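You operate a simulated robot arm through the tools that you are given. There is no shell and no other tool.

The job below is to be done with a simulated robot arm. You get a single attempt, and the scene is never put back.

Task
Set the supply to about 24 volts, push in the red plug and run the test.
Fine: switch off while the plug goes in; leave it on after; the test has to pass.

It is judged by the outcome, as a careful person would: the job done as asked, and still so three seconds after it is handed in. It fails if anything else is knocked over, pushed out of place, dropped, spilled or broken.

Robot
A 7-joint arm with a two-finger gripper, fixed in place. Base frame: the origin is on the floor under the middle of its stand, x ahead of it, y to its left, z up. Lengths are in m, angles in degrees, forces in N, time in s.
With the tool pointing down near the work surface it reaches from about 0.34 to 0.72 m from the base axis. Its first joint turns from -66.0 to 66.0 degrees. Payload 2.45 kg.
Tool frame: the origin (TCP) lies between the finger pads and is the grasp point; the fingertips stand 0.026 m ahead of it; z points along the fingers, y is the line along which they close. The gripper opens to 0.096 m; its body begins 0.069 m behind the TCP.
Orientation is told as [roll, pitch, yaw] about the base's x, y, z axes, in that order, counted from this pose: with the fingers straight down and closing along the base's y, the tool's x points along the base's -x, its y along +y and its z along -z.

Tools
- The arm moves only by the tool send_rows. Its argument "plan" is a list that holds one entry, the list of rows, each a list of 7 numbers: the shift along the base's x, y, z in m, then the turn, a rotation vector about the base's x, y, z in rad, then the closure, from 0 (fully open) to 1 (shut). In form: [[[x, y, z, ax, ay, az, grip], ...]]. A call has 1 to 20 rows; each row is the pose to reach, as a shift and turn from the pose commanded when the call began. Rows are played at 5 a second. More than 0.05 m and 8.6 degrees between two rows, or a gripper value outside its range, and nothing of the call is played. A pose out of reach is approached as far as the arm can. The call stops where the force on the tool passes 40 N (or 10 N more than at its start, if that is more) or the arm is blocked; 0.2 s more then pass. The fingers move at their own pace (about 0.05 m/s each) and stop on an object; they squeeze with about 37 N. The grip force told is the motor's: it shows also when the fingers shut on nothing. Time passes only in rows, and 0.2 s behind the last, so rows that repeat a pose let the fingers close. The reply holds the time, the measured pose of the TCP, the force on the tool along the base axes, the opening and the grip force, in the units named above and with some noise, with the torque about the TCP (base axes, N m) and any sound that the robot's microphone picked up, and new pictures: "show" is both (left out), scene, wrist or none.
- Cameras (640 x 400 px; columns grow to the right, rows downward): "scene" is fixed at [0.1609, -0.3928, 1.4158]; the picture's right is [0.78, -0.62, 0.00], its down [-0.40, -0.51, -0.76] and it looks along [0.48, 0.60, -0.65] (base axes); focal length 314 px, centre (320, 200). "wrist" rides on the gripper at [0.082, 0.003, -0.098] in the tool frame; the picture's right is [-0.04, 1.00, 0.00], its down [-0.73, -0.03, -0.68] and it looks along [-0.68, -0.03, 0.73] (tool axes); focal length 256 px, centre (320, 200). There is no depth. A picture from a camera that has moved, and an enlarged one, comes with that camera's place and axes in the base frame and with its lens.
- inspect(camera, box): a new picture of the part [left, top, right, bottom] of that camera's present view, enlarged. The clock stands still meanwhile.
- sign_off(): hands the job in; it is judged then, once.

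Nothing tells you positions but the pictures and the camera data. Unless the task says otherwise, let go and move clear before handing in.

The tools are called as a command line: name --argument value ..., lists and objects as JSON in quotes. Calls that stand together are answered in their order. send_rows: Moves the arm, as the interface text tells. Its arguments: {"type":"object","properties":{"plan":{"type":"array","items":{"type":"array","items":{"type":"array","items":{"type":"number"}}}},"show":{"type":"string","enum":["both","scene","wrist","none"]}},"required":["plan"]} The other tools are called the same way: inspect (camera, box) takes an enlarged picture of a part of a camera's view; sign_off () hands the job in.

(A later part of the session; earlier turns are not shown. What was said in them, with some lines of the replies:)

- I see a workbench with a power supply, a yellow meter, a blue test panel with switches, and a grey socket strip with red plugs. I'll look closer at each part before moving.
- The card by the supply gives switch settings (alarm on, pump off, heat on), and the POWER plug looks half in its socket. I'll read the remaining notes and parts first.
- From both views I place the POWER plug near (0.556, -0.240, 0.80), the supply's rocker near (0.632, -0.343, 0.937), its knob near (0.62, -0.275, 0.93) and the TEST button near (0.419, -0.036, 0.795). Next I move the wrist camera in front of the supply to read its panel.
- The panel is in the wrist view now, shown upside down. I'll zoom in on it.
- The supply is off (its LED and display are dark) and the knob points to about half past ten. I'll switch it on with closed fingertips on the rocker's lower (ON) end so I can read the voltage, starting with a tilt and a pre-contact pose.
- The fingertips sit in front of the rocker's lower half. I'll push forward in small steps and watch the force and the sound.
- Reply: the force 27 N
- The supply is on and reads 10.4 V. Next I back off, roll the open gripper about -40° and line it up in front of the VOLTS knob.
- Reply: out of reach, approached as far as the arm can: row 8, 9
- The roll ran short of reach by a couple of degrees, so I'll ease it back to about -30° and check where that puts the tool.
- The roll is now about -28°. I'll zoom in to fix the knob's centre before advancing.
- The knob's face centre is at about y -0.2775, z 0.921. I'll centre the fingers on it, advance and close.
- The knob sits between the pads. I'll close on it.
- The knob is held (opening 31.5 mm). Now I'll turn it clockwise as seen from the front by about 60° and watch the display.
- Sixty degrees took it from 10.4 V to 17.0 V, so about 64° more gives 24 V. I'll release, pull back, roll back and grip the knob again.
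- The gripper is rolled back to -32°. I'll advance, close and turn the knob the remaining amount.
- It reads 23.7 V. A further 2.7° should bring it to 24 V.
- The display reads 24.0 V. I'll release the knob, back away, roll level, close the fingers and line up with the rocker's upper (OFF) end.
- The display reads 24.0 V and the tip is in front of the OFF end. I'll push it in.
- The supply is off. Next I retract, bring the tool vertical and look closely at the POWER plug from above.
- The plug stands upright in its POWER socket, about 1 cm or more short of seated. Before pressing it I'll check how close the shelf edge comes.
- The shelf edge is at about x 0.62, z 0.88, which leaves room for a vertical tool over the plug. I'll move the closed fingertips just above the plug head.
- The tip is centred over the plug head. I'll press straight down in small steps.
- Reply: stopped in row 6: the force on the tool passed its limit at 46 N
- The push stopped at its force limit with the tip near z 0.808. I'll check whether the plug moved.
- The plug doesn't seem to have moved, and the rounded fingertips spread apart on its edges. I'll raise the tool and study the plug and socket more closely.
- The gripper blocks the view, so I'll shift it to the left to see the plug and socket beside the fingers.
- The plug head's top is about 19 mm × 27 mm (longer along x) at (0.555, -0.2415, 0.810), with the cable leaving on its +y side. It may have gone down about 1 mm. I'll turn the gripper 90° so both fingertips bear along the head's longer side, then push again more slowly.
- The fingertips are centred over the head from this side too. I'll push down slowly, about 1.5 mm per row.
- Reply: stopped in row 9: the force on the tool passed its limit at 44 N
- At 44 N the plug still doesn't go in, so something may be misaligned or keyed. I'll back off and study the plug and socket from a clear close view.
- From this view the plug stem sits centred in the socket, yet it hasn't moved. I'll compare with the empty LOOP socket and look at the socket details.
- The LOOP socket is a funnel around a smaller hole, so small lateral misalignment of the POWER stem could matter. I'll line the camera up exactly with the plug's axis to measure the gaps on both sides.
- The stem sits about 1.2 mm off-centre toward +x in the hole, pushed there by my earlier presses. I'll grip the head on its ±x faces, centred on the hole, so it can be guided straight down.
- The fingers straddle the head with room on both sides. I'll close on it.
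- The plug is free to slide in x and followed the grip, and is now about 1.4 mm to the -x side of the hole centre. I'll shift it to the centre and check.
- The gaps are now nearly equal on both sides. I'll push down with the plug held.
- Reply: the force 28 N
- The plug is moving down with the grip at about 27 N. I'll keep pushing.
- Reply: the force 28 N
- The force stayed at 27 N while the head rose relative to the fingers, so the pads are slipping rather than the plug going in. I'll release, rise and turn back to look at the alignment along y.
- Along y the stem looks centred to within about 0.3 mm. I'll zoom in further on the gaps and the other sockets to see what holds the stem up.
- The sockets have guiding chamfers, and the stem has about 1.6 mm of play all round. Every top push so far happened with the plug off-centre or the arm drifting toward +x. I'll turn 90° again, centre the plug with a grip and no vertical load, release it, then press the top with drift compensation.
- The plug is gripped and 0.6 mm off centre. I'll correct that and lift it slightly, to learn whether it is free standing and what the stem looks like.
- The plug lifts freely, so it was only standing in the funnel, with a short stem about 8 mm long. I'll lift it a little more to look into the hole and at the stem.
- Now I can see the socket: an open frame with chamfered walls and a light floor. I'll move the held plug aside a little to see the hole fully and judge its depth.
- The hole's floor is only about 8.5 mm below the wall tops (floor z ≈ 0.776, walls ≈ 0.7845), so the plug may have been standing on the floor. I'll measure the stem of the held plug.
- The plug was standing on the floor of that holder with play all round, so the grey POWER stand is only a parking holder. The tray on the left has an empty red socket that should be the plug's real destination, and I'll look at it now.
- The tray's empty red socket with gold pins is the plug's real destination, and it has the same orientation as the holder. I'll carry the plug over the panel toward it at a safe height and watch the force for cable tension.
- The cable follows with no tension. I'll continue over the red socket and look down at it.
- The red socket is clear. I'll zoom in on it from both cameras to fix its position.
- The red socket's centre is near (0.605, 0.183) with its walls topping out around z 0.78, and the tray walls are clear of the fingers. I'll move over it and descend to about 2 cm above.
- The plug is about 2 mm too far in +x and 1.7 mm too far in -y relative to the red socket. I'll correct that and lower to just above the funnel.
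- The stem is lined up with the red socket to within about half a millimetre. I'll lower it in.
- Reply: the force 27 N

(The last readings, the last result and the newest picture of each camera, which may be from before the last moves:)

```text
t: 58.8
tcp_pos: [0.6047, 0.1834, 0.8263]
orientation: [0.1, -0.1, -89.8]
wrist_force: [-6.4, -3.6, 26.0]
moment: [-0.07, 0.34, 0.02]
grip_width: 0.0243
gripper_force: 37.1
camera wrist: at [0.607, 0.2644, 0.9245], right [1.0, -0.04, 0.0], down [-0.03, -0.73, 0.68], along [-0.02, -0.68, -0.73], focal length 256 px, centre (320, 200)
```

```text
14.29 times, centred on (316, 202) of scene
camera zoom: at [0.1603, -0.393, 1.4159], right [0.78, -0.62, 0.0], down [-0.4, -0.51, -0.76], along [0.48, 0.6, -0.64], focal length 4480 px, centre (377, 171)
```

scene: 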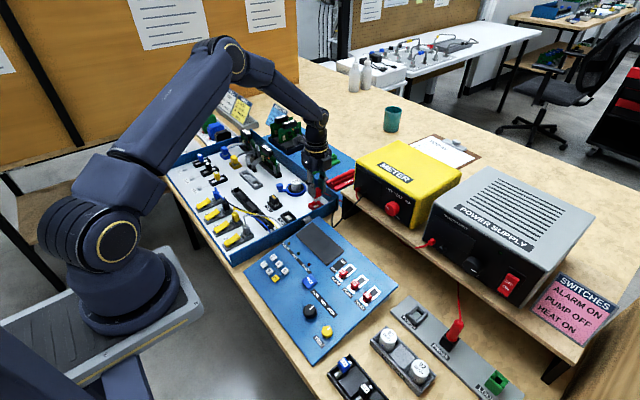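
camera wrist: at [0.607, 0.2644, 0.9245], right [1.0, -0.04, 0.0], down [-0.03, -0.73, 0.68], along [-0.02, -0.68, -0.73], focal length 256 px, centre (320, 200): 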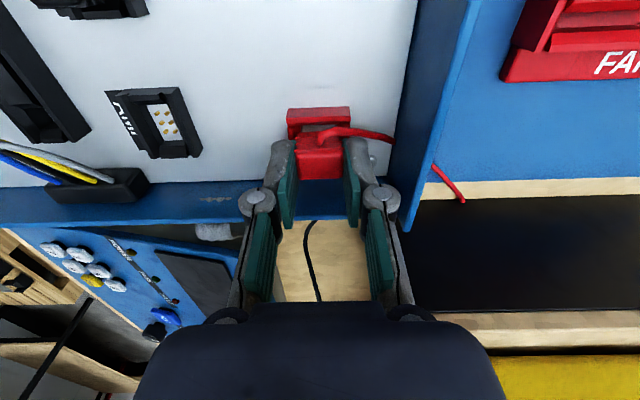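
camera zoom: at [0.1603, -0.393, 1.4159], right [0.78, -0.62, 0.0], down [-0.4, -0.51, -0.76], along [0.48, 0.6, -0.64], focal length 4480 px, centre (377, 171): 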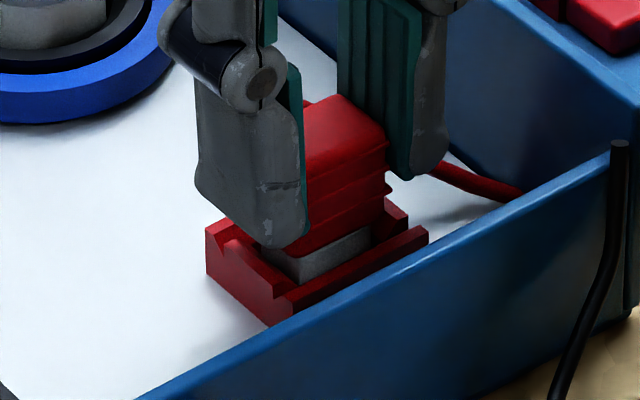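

The stem is in the hole and meets resistance at about 26 N, near the pins, and the pads slip at about that load. I'll unload, release and rise straight up so I can press the top with closed fingertips.

send_rows --plan '[[[0, 0, 0.0025, 0, 0, 0, 1], [0, 0, 0.0025, 0, 0, 0, 0.85], [0, 0, 0.0025, 0, 0, 0, 0.62], [0, 0, 0.0025, 0, 0, 0, 0.62], [0, 0, 0.02, 0, 0, 0, 0.62], [0, 0, 0.04, 0, 0, 0, 0.62], [0, 0, 0.04, 0, 0, 0, 1], [0, 0, 0.04, 0, 0, 0, 1]]]'

inspect --camera "wrist" --box '[280, 75, 370, 165]'

inspect --camera "scene" --box '[302, 188, 330, 216]'

```text
t: 60.6
tcp_pos: [0.6044, 0.1828, 0.8644]
orientation: [0.0, -0.3, -89.8]
wrist_force: [0.2, -0.2, 0.2]
moment: [0.0, 0.0, -0.01]
grip_width: 0.0001
gripper_force: 16.5
camera wrist: at [0.6063, 0.2644, 0.9628], right [1.0, -0.04, 0.0], down [-0.03, -0.73, 0.68], along [-0.03, -0.68, -0.73], focal length 256 px, centre (320, 200)
```

scene: 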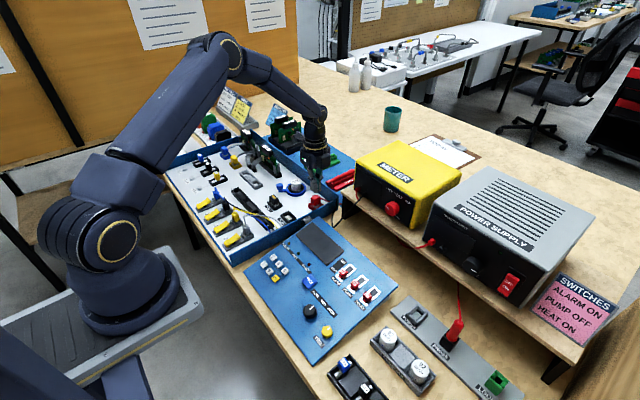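
wrist: 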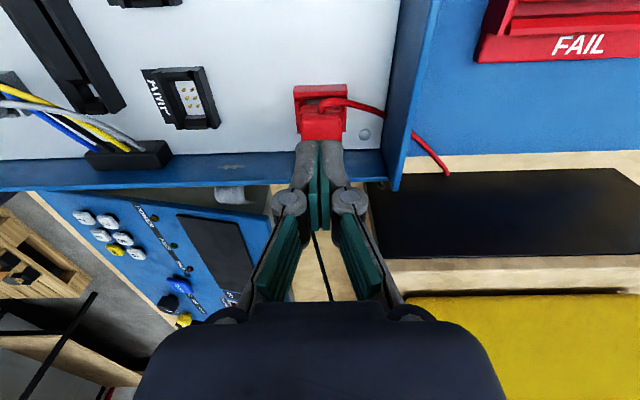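

```text
4.44 times, centred on (325, 120) of wrist
camera zoom: at [0.6063, 0.2644, 0.9628], right [1.0, -0.04, 0.0], down [-0.03, -0.73, 0.68], along [-0.03, -0.68, -0.73], focal length 1138 px, centre (298, 556)
```

zoom: 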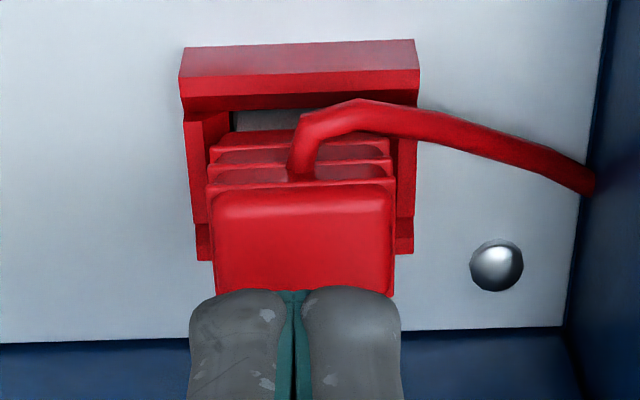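

```text
14.29 times, centred on (316, 202) of scene
camera zoom: at [0.1609, -0.3928, 1.4158], right [0.78, -0.62, 0.0], down [-0.4, -0.51, -0.76], along [0.48, 0.6, -0.65], focal length 4480 px, centre (377, 171)
```

zoom: 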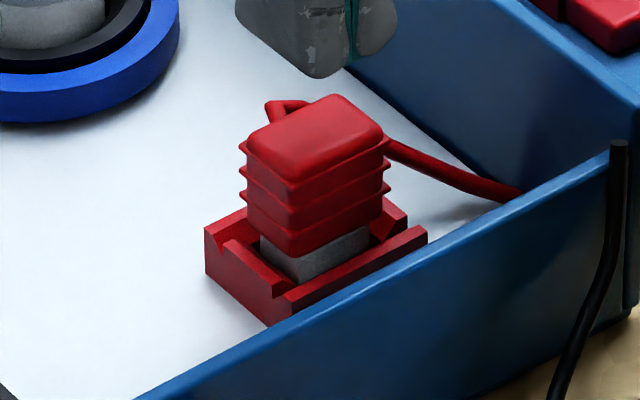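

The plug stands upright in the red socket with some stem still showing. I'll press its top with closed fingers, slowly and with slight drift compensation.

send_rows --plan '[[[0.0006, 0, -0.015, 0, 0, 0, 1], [0.0006, 0, -0.024, 0, 0, 0, 1], [0.0006, 0, -0.027, 0, 0, 0, 1], [0.0005, 0, -0.028, 0, 0, 0, 1], [0.0003, 0, -0.029, 0, 0, 0, 1], [0.0002, 0, -0.03, 0, 0, 0, 1], [0.0, -0.0001, -0.031, 0, 0, 0, 1], [-0.0001, -0.0001, -0.032, 0, 0, 0, 1], [-0.0003, -0.0002, -0.033, 0, 0, 0, 1], [-0.0004, -0.0002, -0.034, 0, 0, 0, 1], [-0.0006, -0.0003, -0.035, 0, 0, 0, 1], [-0.0007, -0.0003, -0.036, 0, 0, 0, 1], [-0.0009, -0.0004, -0.037, 0, 0, 0, 1], [-0.001, -0.0004, -0.038, 0, 0, 0, 1]]]'

inspect --camera "wrist" --box '[280, 75, 370, 165]'

inspect --camera "scene" --box '[302, 188, 330, 216]'

```text
t: 62.2
tcp_pos: [0.608, 0.1833, 0.8382]
orientation: [0.5, -0.2, -89.7]
wrist_force: [-0.2, -0.4, 7.5]
moment: [-0.01, 0.04, 0.01]
grip_width: 0.0058
gripper_force: 29.0
stopped in row 8: the force on the tool passed its limit at 41 N (the readings are from after the stop); the commanded pose is now the measured one
camera wrist: at [0.6092, 0.2644, 0.9364], right [1.0, -0.04, 0.01], down [-0.03, -0.73, 0.68], along [-0.02, -0.68, -0.73], focal length 256 px, centre (320, 200)
```

scene: 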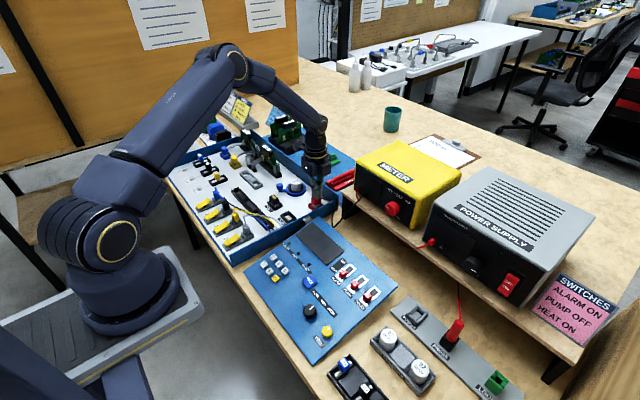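
wrist: 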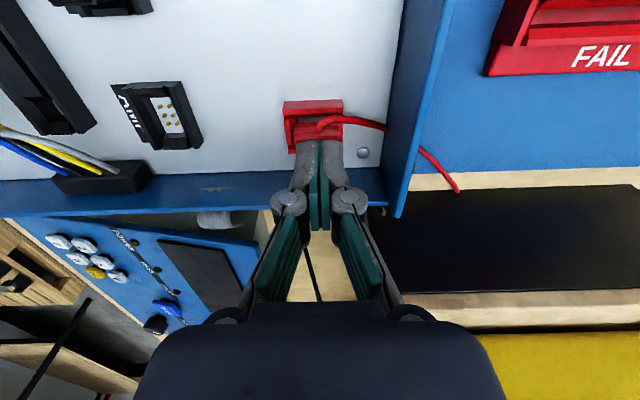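

```text
4.44 times, centred on (325, 120) of wrist
camera zoom: at [0.6092, 0.2644, 0.9364], right [1.0, -0.04, 0.01], down [-0.03, -0.73, 0.68], along [-0.02, -0.68, -0.73], focal length 1138 px, centre (298, 556)
```

zoom: 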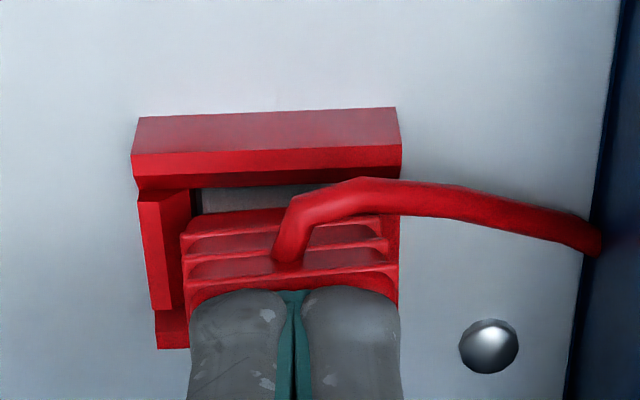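

```text
14.29 times, centred on (316, 202) of scene
camera zoom: at [0.1608, -0.3928, 1.4158], right [0.78, -0.62, 0.0], down [-0.4, -0.51, -0.76], along [0.48, 0.6, -0.65], focal length 4480 px, centre (377, 171)
```

zoom: 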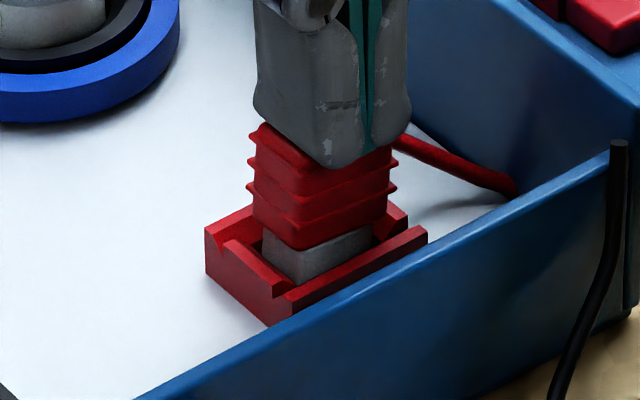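

Still no seating, and comparing depths the stem is only at the funnel here, so it's likely caught along y. I'll back off and look from the -x side to measure the y alignment.

send_rows --plan '[[[0, 0, 0.03, 0, 0, 0, 1], [-0.01, 0, 0.06, 0, 0, 0.14, 1], [-0.02, 0, 0.06, 0, 0, 0.28, 1], [-0.03, 0, 0.06, 0, 0, 0.42, 1], [-0.04, 0, 0.06, 0, 0, 0.56, 1], [-0.05, 0.01, 0.06, 0, 0, 0.7, 1], [-0.05, 0.02, 0.06, 0, 0, 0.84, 1], [-0.05, 0.03, 0.06, 0, 0, 0.98, 1], [-0.05, 0.04, 0.06, 0, 0, 1.12, 1], [-0.05, 0.04, 0.06, 0, 0, 1.26, 1], [-0.05, 0.04, 0.06, 0, 0, 1.4, 1], [-0.05, 0.04, 0.06, 0, 0, 1.54, 1], [-0.05, 0.04, 0.06, 0, 0, 1.566, 1]]]'

inspect --camera "scene" --box '[302, 188, 330, 216]'

```text
t: 65.0
tcp_pos: [0.5574, 0.2237, 0.8965]
orientation: [0.4, -0.2, 0.1]
wrist_force: [0.0, 1.0, 0.2]
moment: [0.04, 0.0, -0.01]
grip_width: 0.0
gripper_force: 28.3
camera wrist: at [0.4745, 0.2251, 0.9954], right [0.04, 1.0, 0.01], down [0.73, -0.03, 0.68], along [0.68, -0.02, -0.73], focal length 256 px, centre (320, 200)
```

scene: 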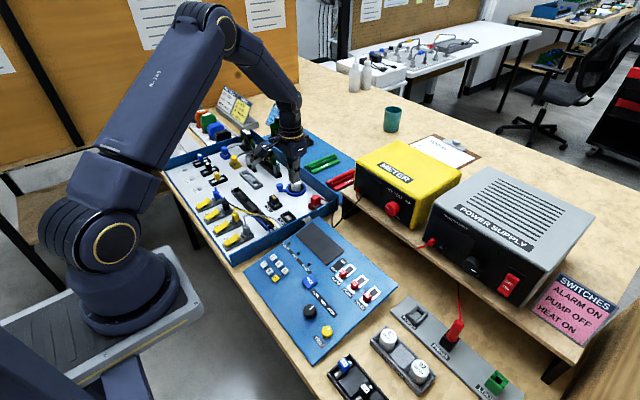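
wrist: 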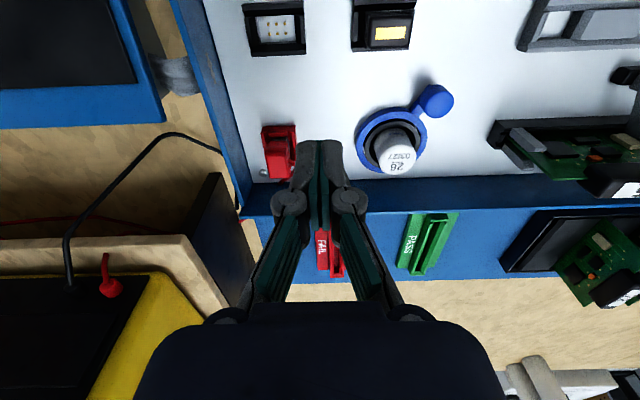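

```text
14.29 times, centred on (316, 202) of scene
camera zoom: at [0.1609, -0.3928, 1.4158], right [0.78, -0.62, 0.0], down [-0.4, -0.51, -0.76], along [0.48, 0.6, -0.65], focal length 4480 px, centre (377, 171)
```

zoom: 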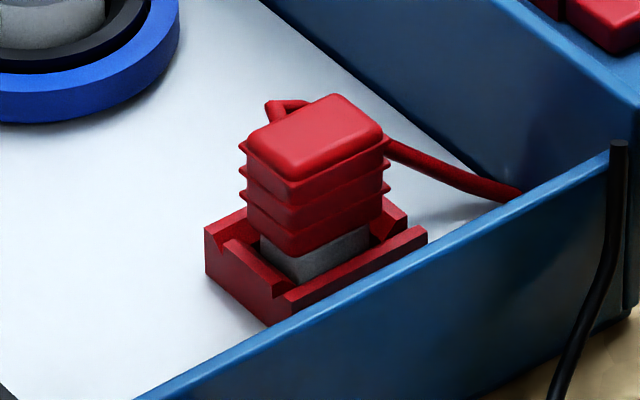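

inspect --camera "wrist" --box '[250, 115, 310, 185]'

inspect --camera "scene" --box '[268, 190, 300, 222]'

inspect --camera "wrist" --box '[345, 0, 425, 55]'

```text
5.71 times, centred on (280, 150) of wrist
camera zoom: at [0.4745, 0.2251, 0.9954], right [0.04, 1.0, 0.01], down [0.73, -0.03, 0.68], along [0.68, -0.02, -0.73], focal length 1463 px, centre (549, 486)
```

zoom: 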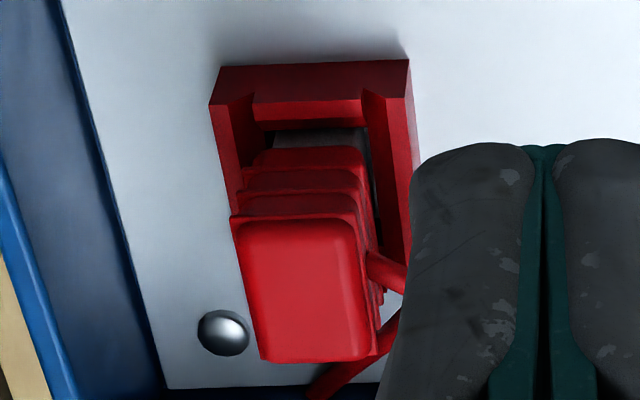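

```text
12.50 times, centred on (284, 206) of scene
camera zoom: at [0.1609, -0.3928, 1.4158], right [0.78, -0.62, 0.0], down [-0.4, -0.51, -0.76], along [0.48, 0.6, -0.65], focal length 3920 px, centre (770, 125)
```

zoom: 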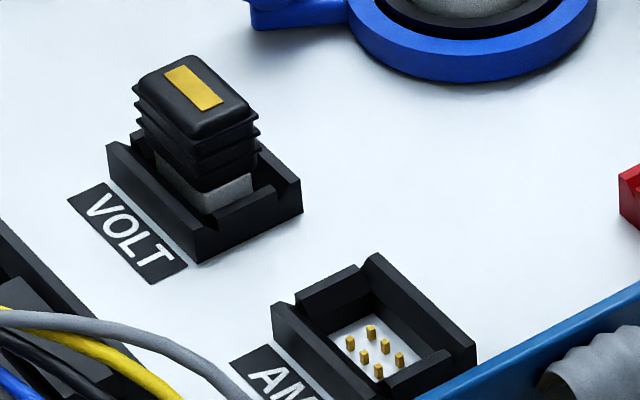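

```text
7.27 times, centred on (385, 28) of wrist
camera zoom: at [0.4745, 0.2251, 0.9954], right [0.04, 1.0, 0.01], down [0.73, -0.03, 0.68], along [0.68, -0.02, -0.73], focal length 1862 px, centre (-153, 1454)
```

zoom: 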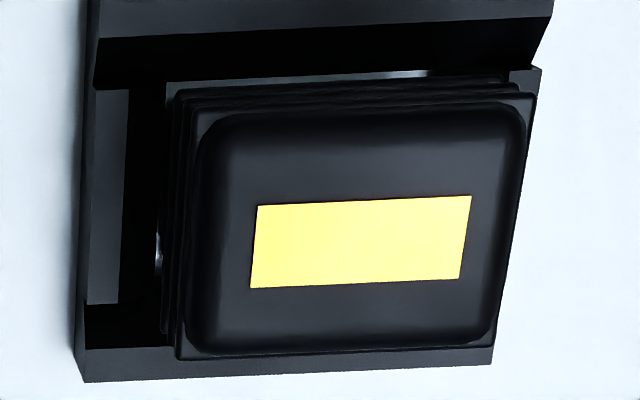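

The neighbouring VOLT plug is seated and shows its stem too, so I'll compare its exposed stem with the red plug's at high zoom.

inspect --camera "scene" --box '[308, 198, 324, 212]'

inspect --camera "scene" --box '[266, 198, 286, 214]'

inspect --camera "wrist" --box '[265, 125, 295, 160]'

```text
16.00 times, centred on (316, 205) of scene
camera zoom: at [0.1609, -0.3928, 1.4158], right [0.78, -0.62, 0.0], down [-0.4, -0.51, -0.76], along [0.48, 0.6, -0.65], focal length 5018 px, centre (384, 120)
```

zoom: 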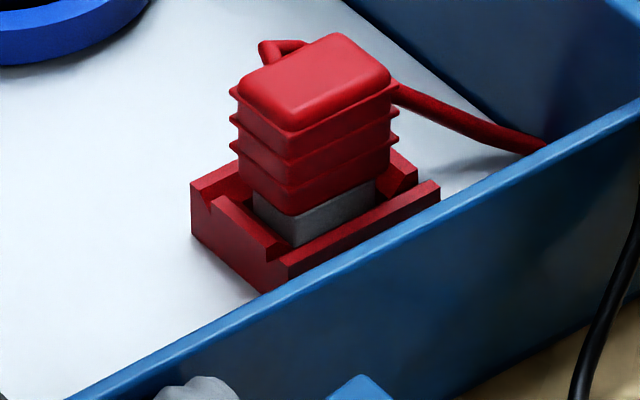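

```text
16.00 times, centred on (276, 206) of scene
camera zoom: at [0.1609, -0.3928, 1.4158], right [0.78, -0.62, 0.0], down [-0.4, -0.51, -0.76], along [0.48, 0.6, -0.65], focal length 5018 px, centre (1024, 104)
```

zoom: 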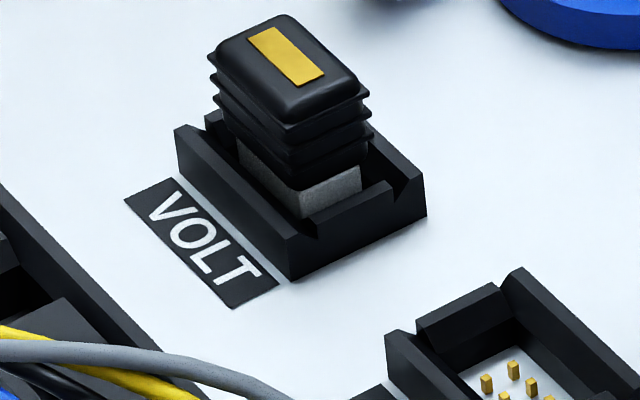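

```text
11.43 times, centred on (280, 142) of wrist
camera zoom: at [0.4745, 0.2251, 0.9954], right [0.04, 1.0, 0.01], down [0.73, -0.03, 0.68], along [0.68, -0.02, -0.73], focal length 2926 px, centre (777, 857)
```

zoom: 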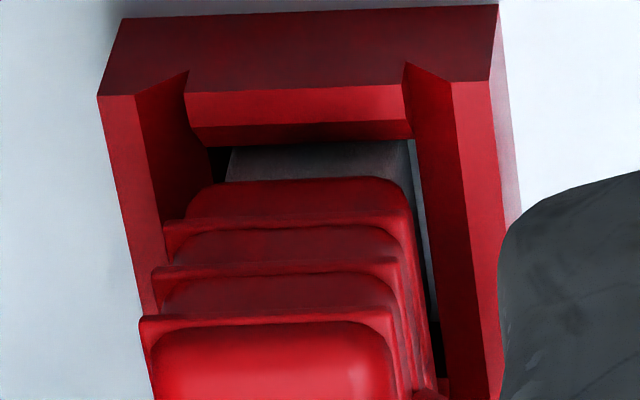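

The red plug sits at the same depth as the seated VOLT plug, resting on the pins, so it is in. Next I go back to the supply at a safe height to switch it on and see whether the panel gets power.

send_rows --plan '[[[0, 0, 0.045, 0, 0, 0, 1], [0, 0, 0.09, 0, 0, 0, 1], [-0.01, -0.01, 0.135, 0, 0, 0, 1], [-0.02, -0.03, 0.17, 0, 0, 0, 1], [-0.03, -0.07, 0.178, 0, 0, 0, 1], [-0.04, -0.11, 0.178, 0, 0, 0, 1], [-0.05, -0.15, 0.178, 0, 0, 0, 1], [-0.06, -0.19, 0.178, 0, 0, 0, 1], [-0.07, -0.23, 0.178, 0, 0, 0, 1], [-0.085, -0.27, 0.178, 0, 0, 0, 1], [-0.1, -0.31, 0.178, 0, 0, 0, 1], [-0.115, -0.35, 0.178, 0, 0, 0, 1], [-0.13, -0.39, 0.178, 0, 0, 0, 1], [-0.14, -0.43, 0.178, 0, -0.075, 0, 1], [-0.147, -0.465, 0.178, 0, -0.15, 0, 1], [-0.147, -0.4997, 0.178, 0, -0.225, 0, 1], [-0.147, -0.4997, 0.178, 0, -0.3, 0, 1], [-0.147, -0.4997, 0.178, 0, -0.3, 0, 1]]]'

inspect --camera "scene" --box '[290, 180, 450, 280]'

```text
t: 68.8
tcp_pos: [0.4101, -0.2762, 1.0749]
orientation: [0.5, -17.4, 0.0]
wrist_force: [0.7, 0.2, -0.5]
moment: [-0.03, 0.0, -0.01]
grip_width: 0.0
gripper_force: 28.4
camera wrist: at [0.3019, -0.2749, 1.1448], right [0.04, 1.0, 0.02], down [0.5, -0.03, 0.87], along [0.87, -0.02, -0.5], focal length 256 px, centre (320, 200)
```

scene: 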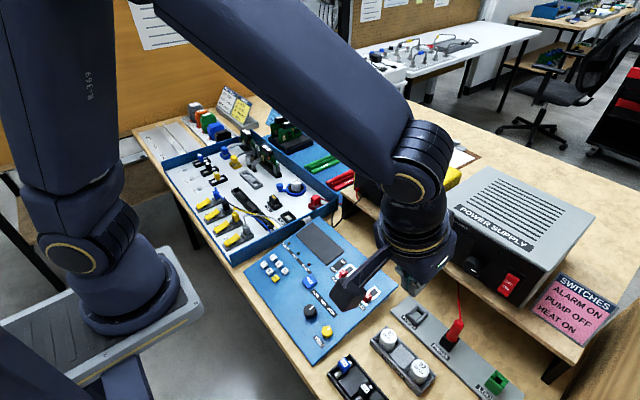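
wrist: 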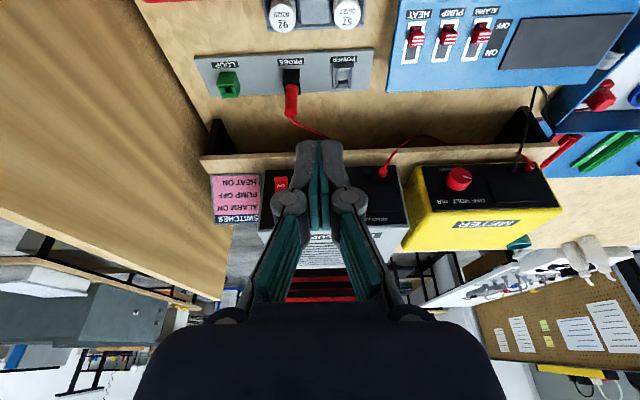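

```text
4.00 times, centred on (370, 230) of scene
camera zoom: at [0.1609, -0.3928, 1.4158], right [0.78, -0.62, 0.0], down [-0.4, -0.51, -0.76], along [0.48, 0.6, -0.65], focal length 1254 px, centre (120, 80)
```

zoom: 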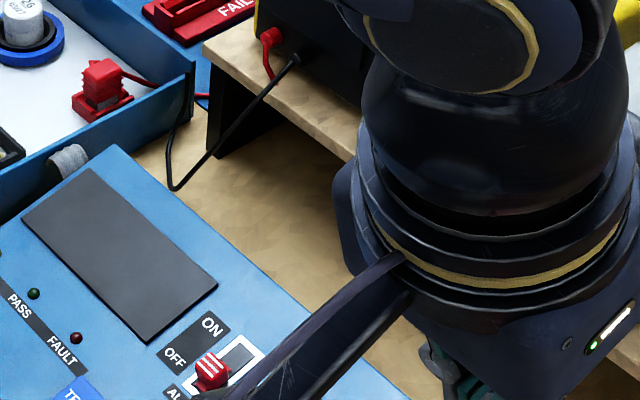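

The tool is back in the same pose as before the first switch-on. I'll repeat the approach and press the ON end.

send_rows --plan '[[[0.03, -0.02, 0.0, 0, -0.13, 0, 1], [0.06, -0.035, -0.03, 0, -0.26, 0, 1], [0.09, -0.05, -0.06, 0, -0.39, 0, 1], [0.115, -0.06, -0.09, 0, -0.52, 0, 1], [0.13, -0.067, -0.12, 0, -0.64, 0, 1], [0.13, -0.067, -0.14, 0, -0.747, 0, 1], [0.13, -0.067, -0.145, 0, -0.747, 0, 1], [0.15, -0.067, -0.145, 0, -0.747, 0, 1], [0.17, -0.067, -0.145, 0, -0.747, 0, 1], [0.18, -0.067, -0.145, 0, -0.747, 0, 1], [0.185, -0.067, -0.145, 0, -0.747, 0, 1], [0.19, -0.067, -0.145, 0, -0.747, 0, 1], [0.194, -0.067, -0.145, 0, -0.747, 0, 1], [0.198, -0.067, -0.145, 0, -0.747, 0, 1], [0.202, -0.067, -0.145, 0, -0.747, 0, 1]]]'

inspect --camera "scene" --box '[270, 225, 370, 290]'

```text
t: 72.0
tcp_pos: [0.6093, -0.343, 0.9271]
orientation: [0.7, -59.8, -0.3]
wrist_force: [-31.2, 8.8, 3.0]
moment: [0.02, -0.03, 0.24]
grip_width: 0.0061
gripper_force: 28.1
camera wrist: at [0.4818, -0.3418, 0.9073], right [0.02, 1.0, 0.04], down [-0.22, -0.04, 0.98], along [0.98, -0.03, 0.22], focal length 256 px, centre (320, 200)
```

scene: 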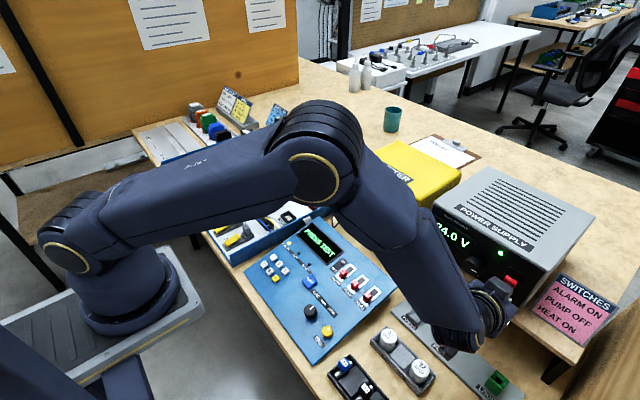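
wrist: 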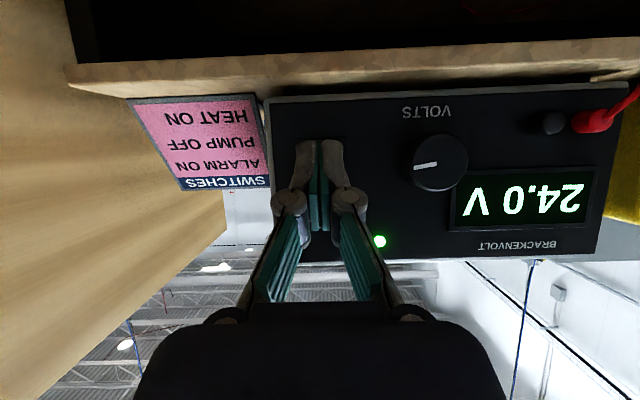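

```text
6.15 times, centred on (320, 258) of scene
camera zoom: at [0.16, -0.3925, 1.416], right [0.78, -0.62, 0.0], down [-0.4, -0.51, -0.76], along [0.48, 0.6, -0.64], focal length 1930 px, centre (320, -154)
```

zoom: 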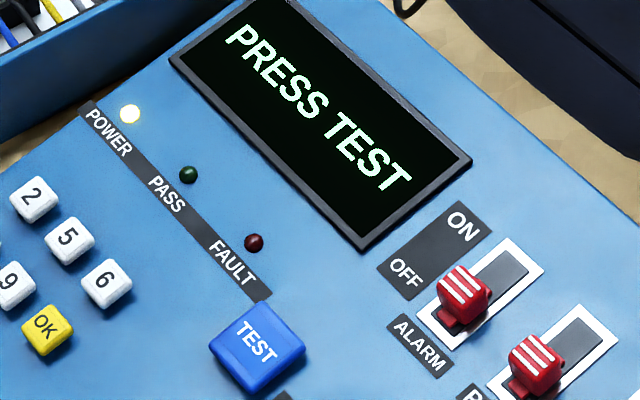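

The supply shows 24.0 V, the panel's POWER light is on and its display reads "PRESS TEST", so the plug is in properly. I'll withdraw from the rocker and go to the TEST button.

send_rows --plan '[[[-0.035, 0, 0.01, 0, 0, 0, 1], [-0.07, 0, 0.03, 0, 0, 0, 1], [-0.1, 0.02, 0.06, 0, 0.131, 0, 1], [-0.13, 0.05, 0.08, 0, 0.262, 0, 1], [-0.16, 0.09, 0.08, 0, 0.393, 0, 1], [-0.185, 0.13, 0.08, 0, 0.524, 0, 1], [-0.205, 0.17, 0.08, 0, 0.654, 0, 1], [-0.21, 0.21, 0.07, 0, 0.785, 0, 1], [-0.21, 0.243, 0.05, 0, 0.916, 0, 1], [-0.21, 0.243, 0.02, 0, 1.047, 0, 1], [-0.21, 0.243, 0.02, 0, 1.047, 0, 1]]]'

inspect --camera "wrist" --box '[340, 60, 440, 130]'

inspect --camera "scene" --box '[280, 250, 340, 300]'

```text
t: 74.4
tcp_pos: [0.4025, -0.1018, 0.9482]
orientation: [0.4, -0.1, 0.0]
wrist_force: [0.2, 0.0, 0.2]
moment: [-0.05, -0.04, -0.02]
grip_width: 0.0
gripper_force: 28.3
camera wrist: at [0.3198, -0.0989, 1.0482], right [0.04, 1.0, 0.01], down [0.73, -0.03, 0.68], along [0.68, -0.02, -0.73], focal length 256 px, centre (320, 200)
```

scene: 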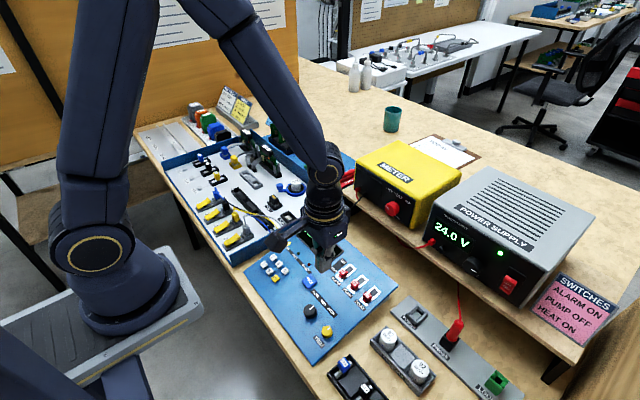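
wrist: 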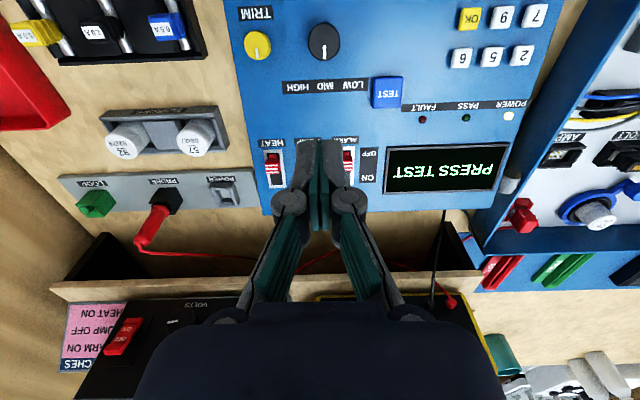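

```text
5.71 times, centred on (390, 95) of wrist
camera zoom: at [0.3198, -0.0989, 1.0482], right [0.04, 1.0, 0.01], down [0.73, -0.03, 0.68], along [0.68, -0.02, -0.73], focal length 1463 px, centre (-80, 800)
```

zoom: 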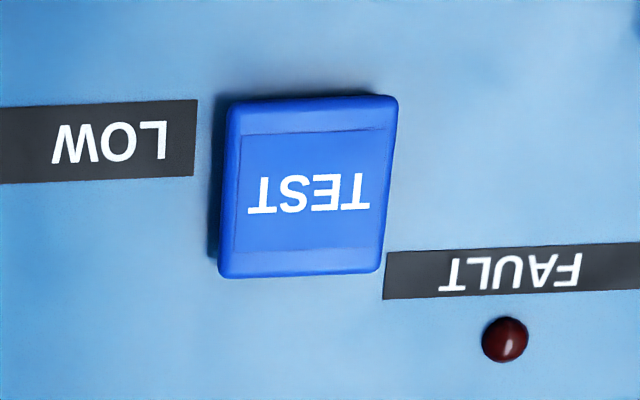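

```text
8.00 times, centred on (310, 275) of scene
camera zoom: at [0.1609, -0.3928, 1.4158], right [0.78, -0.62, 0.0], down [-0.4, -0.51, -0.76], along [0.48, 0.6, -0.65], focal length 2509 px, centre (400, -400)
```

zoom: 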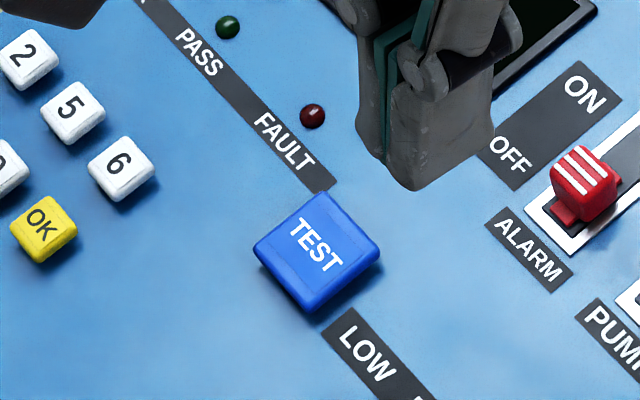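

The TEST button's top is at about (0.419, -0.032, 0.79). I'll move above it and press straight down.

send_rows --plan '[[[0.008, 0.035, -0.03, 0, 0, 0, 1], [0.0165, 0.0698, -0.06, 0, 0, 0, 1], [0.0165, 0.0698, -0.09, 0, 0, 0, 1], [0.0165, 0.0698, -0.115, 0, 0, 0, 1], [0.0165, 0.0698, -0.125, 0, 0, 0, 1], [0.0165, 0.0698, -0.13, 0, 0, 0, 1], [0.0165, 0.0698, -0.133, 0, 0, 0, 1]]]'

inspect --camera "scene" --box '[265, 215, 365, 295]'

```text
t: 76.0
tcp_pos: [0.4203, -0.0304, 0.8184]
orientation: [0.4, -0.5, -0.1]
wrist_force: [-0.6, 2.1, 34.7]
moment: [0.01, -0.43, -0.03]
grip_width: 0.0057
gripper_force: 28.6
heard: click
camera wrist: at [0.3367, -0.0287, 0.9163], right [0.04, 1.0, 0.01], down [0.73, -0.04, 0.68], along [0.68, -0.02, -0.73], focal length 256 px, centre (320, 200)
```

scene: 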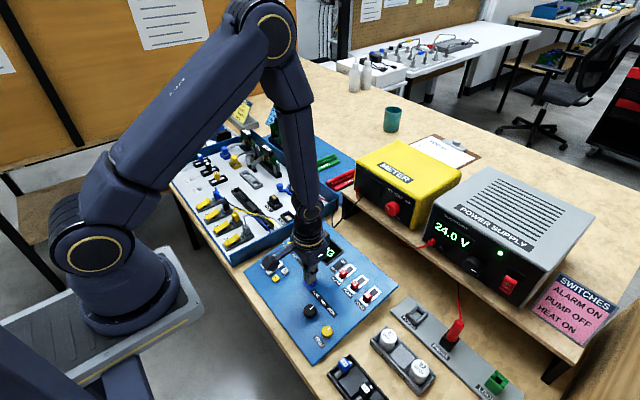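
wrist: 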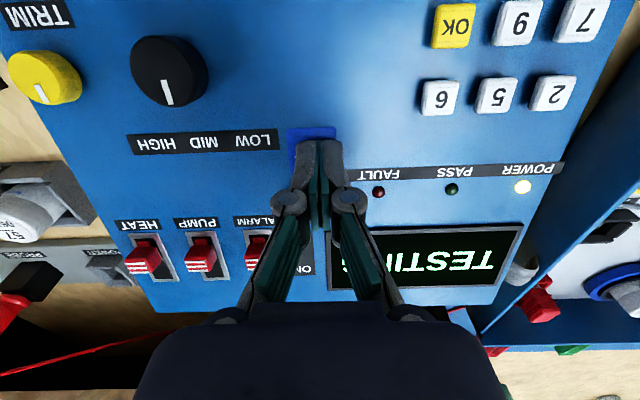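

```text
5.00 times, centred on (315, 255) of scene
camera zoom: at [0.1604, -0.3927, 1.4159], right [0.78, -0.62, 0.0], down [-0.4, -0.51, -0.76], along [0.48, 0.6, -0.65], focal length 1568 px, centre (345, -75)
```

zoom: 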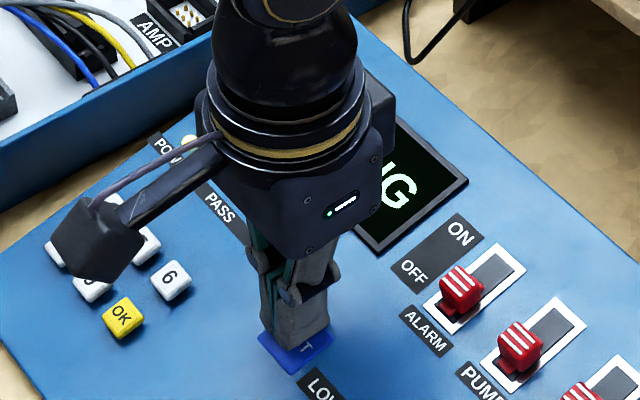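

A click was heard and the display now reads "TESTING". I'll lift off the button, move clear and wait for the result.

send_rows --plan '[[[0, 0, 0.02, 0, 0, 0, 1], [0, 0, 0.05, 0, 0, 0, 1], [-0.01, -0.03, 0.09, 0, 0, 0, 1], [-0.02, -0.06, 0.13, 0, 0, 0, 1], [-0.02, -0.09, 0.16, 0, 0, 0, 1], [-0.02, -0.11, 0.18, 0, 0, 0, 1], [-0.02, -0.11, 0.18, 0, 0, 0, 1], [-0.02, -0.11, 0.18, 0, 0, 0, 1], [-0.02, -0.11, 0.18, 0, 0, 0, 1], [-0.02, -0.11, 0.18, 0, 0, 0, 1], [-0.02, -0.11, 0.18, 0, 0, 0, 1], [-0.02, -0.11, 0.18, 0, 0, 0, 1], [-0.02, -0.11, 0.18, 0, 0, 0, 1], [-0.02, -0.11, 0.18, 0, 0, 0, 1]]]'

inspect --camera "scene" --box '[265, 205, 365, 285]'

```text
refused: row 3 steps farther than a row can; nothing moved
```

```text
5.00 times, centred on (315, 245) of scene
camera zoom: at [0.1604, -0.3927, 1.4159], right [0.78, -0.62, 0.0], down [-0.4, -0.51, -0.76], along [0.48, 0.6, -0.65], focal length 1568 px, centre (345, -25)
```

zoom: 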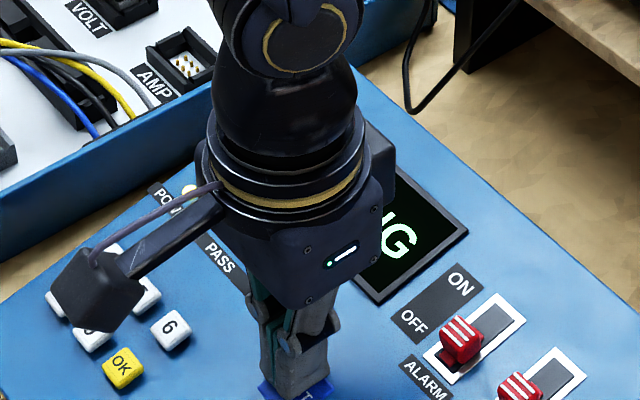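

The display still reads "TESTING", but that move was refused because one row stepped too far. I'll resend it with smaller steps.

send_rows --plan '[[[0, 0, 0.02, 0, 0, 0, 1], [0, 0, 0.05, 0, 0, 0, 1], [-0.01, -0.02, 0.08, 0, 0, 0, 1], [-0.02, -0.04, 0.11, 0, 0, 0, 1], [-0.02, -0.06, 0.14, 0, 0, 0, 1], [-0.02, -0.08, 0.17, 0, 0, 0, 1], [-0.02, -0.11, 0.18, 0, 0, 0, 1], [-0.02, -0.11, 0.18, 0, 0, 0, 1], [-0.02, -0.11, 0.18, 0, 0, 0, 1], [-0.02, -0.11, 0.18, 0, 0, 0, 1], [-0.02, -0.11, 0.18, 0, 0, 0, 1], [-0.02, -0.11, 0.18, 0, 0, 0, 1], [-0.02, -0.11, 0.18, 0, 0, 0, 1], [-0.02, -0.11, 0.18, 0, 0, 0, 1]]]'

inspect --camera "scene" --box '[265, 205, 365, 285]'

```text
t: 79.0
tcp_pos: [0.3992, -0.1427, 0.9961]
orientation: [0.4, -0.1, 0.0]
wrist_force: [0.0, 0.2, -0.4]
moment: [0.01, 0.01, -0.01]
grip_width: 0.0
gripper_force: 28.7
camera wrist: at [0.3151, -0.1393, 1.095], right [0.04, 1.0, 0.01], down [0.73, -0.04, 0.68], along [0.68, -0.02, -0.73], focal length 256 px, centre (320, 200)
```

scene: 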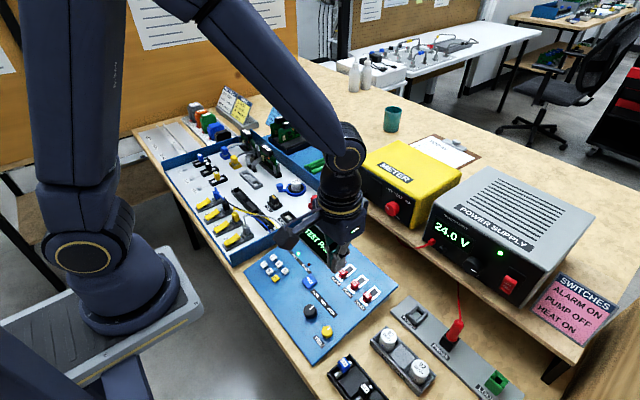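
wrist: 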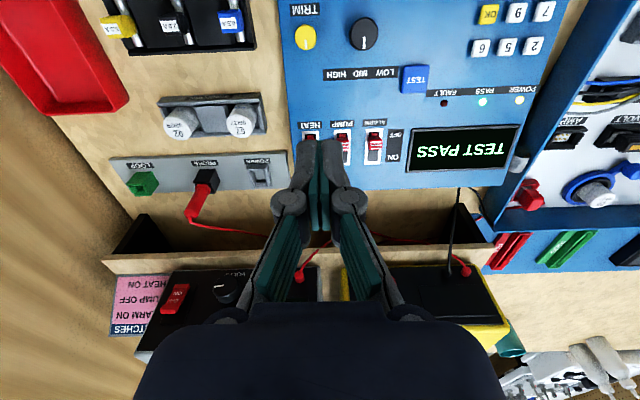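

```text
5.00 times, centred on (315, 245) of scene
camera zoom: at [0.1609, -0.3928, 1.4158], right [0.78, -0.62, 0.0], down [-0.4, -0.51, -0.76], along [0.48, 0.6, -0.65], focal length 1568 px, centre (345, -25)
```

zoom: 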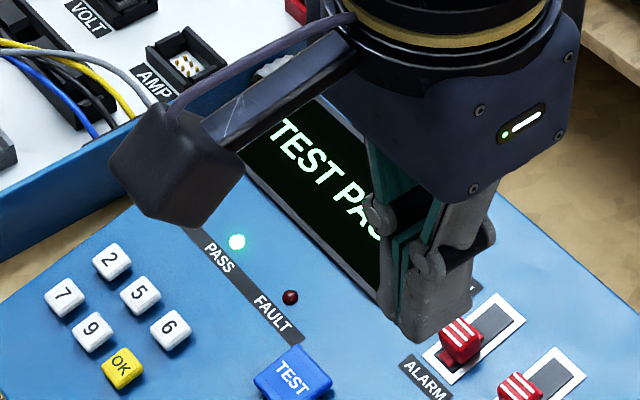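

The display shows "TEST PASS", the PASS light is lit, and the supply is still on at 24.0 V. I'll take a last look at the plug and supply before handing in.

inspect --camera "scene" --box '[380, 200, 560, 390]'

inspect --camera "wrist" --box '[280, 60, 600, 240]'

```text
2.11 times, centred on (470, 295) of scene
camera zoom: at [0.1609, -0.3928, 1.4158], right [0.78, -0.62, 0.0], down [-0.4, -0.51, -0.76], along [0.48, 0.6, -0.65], focal length 660 px, centre (4, 0)
```

zoom: 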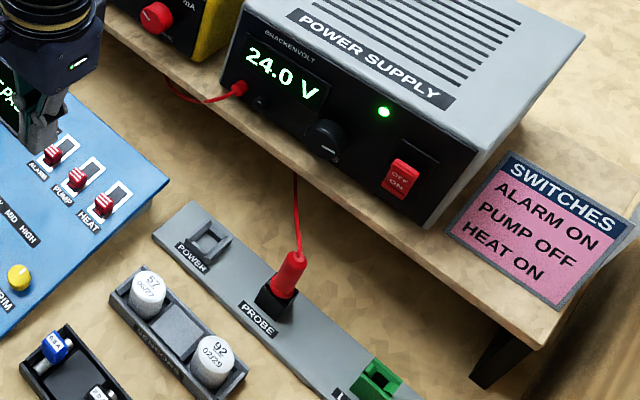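

```text
2.00 times, centred on (440, 150) of wrist
camera zoom: at [0.3151, -0.1393, 1.095], right [0.04, 1.0, 0.01], down [0.73, -0.04, 0.68], along [0.68, -0.02, -0.73], focal length 512 px, centre (80, 300)
```

zoom: 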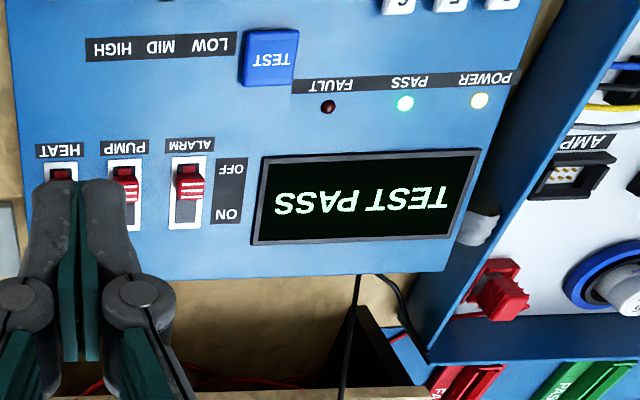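

The supply is on at 24.0 V, the red plug is in its socket, the panel shows "TEST PASS", nothing else has been disturbed, and the arm is clear. I'm handing the job in.

sign_off

```text
The job is handed in.
```

The job is done and handed in. The test passed: the panel shows "TEST PASS" with the green PASS light on.

- **Supply:** it is set to 24.0 V. I switched it on briefly to read the voltage, off while the plug went in, and on again afterwards. It is still on.
- **Red plug:** it is in the tray's red socket. At first I took the grey POWER stand where it was parked for its socket. I pushed down on it there three times, up to about 46 N, before noticing the real one. I saw no damage, and the panel powered up as soon as the supply came back on.
- **Other settings:** I left the panel switches as they were, all OFF. The card by the supply lists ALARM and HEAT as ON, but the test passed without changing them.

Nothing else was moved or knocked over, and the arm ended clear of the bench.
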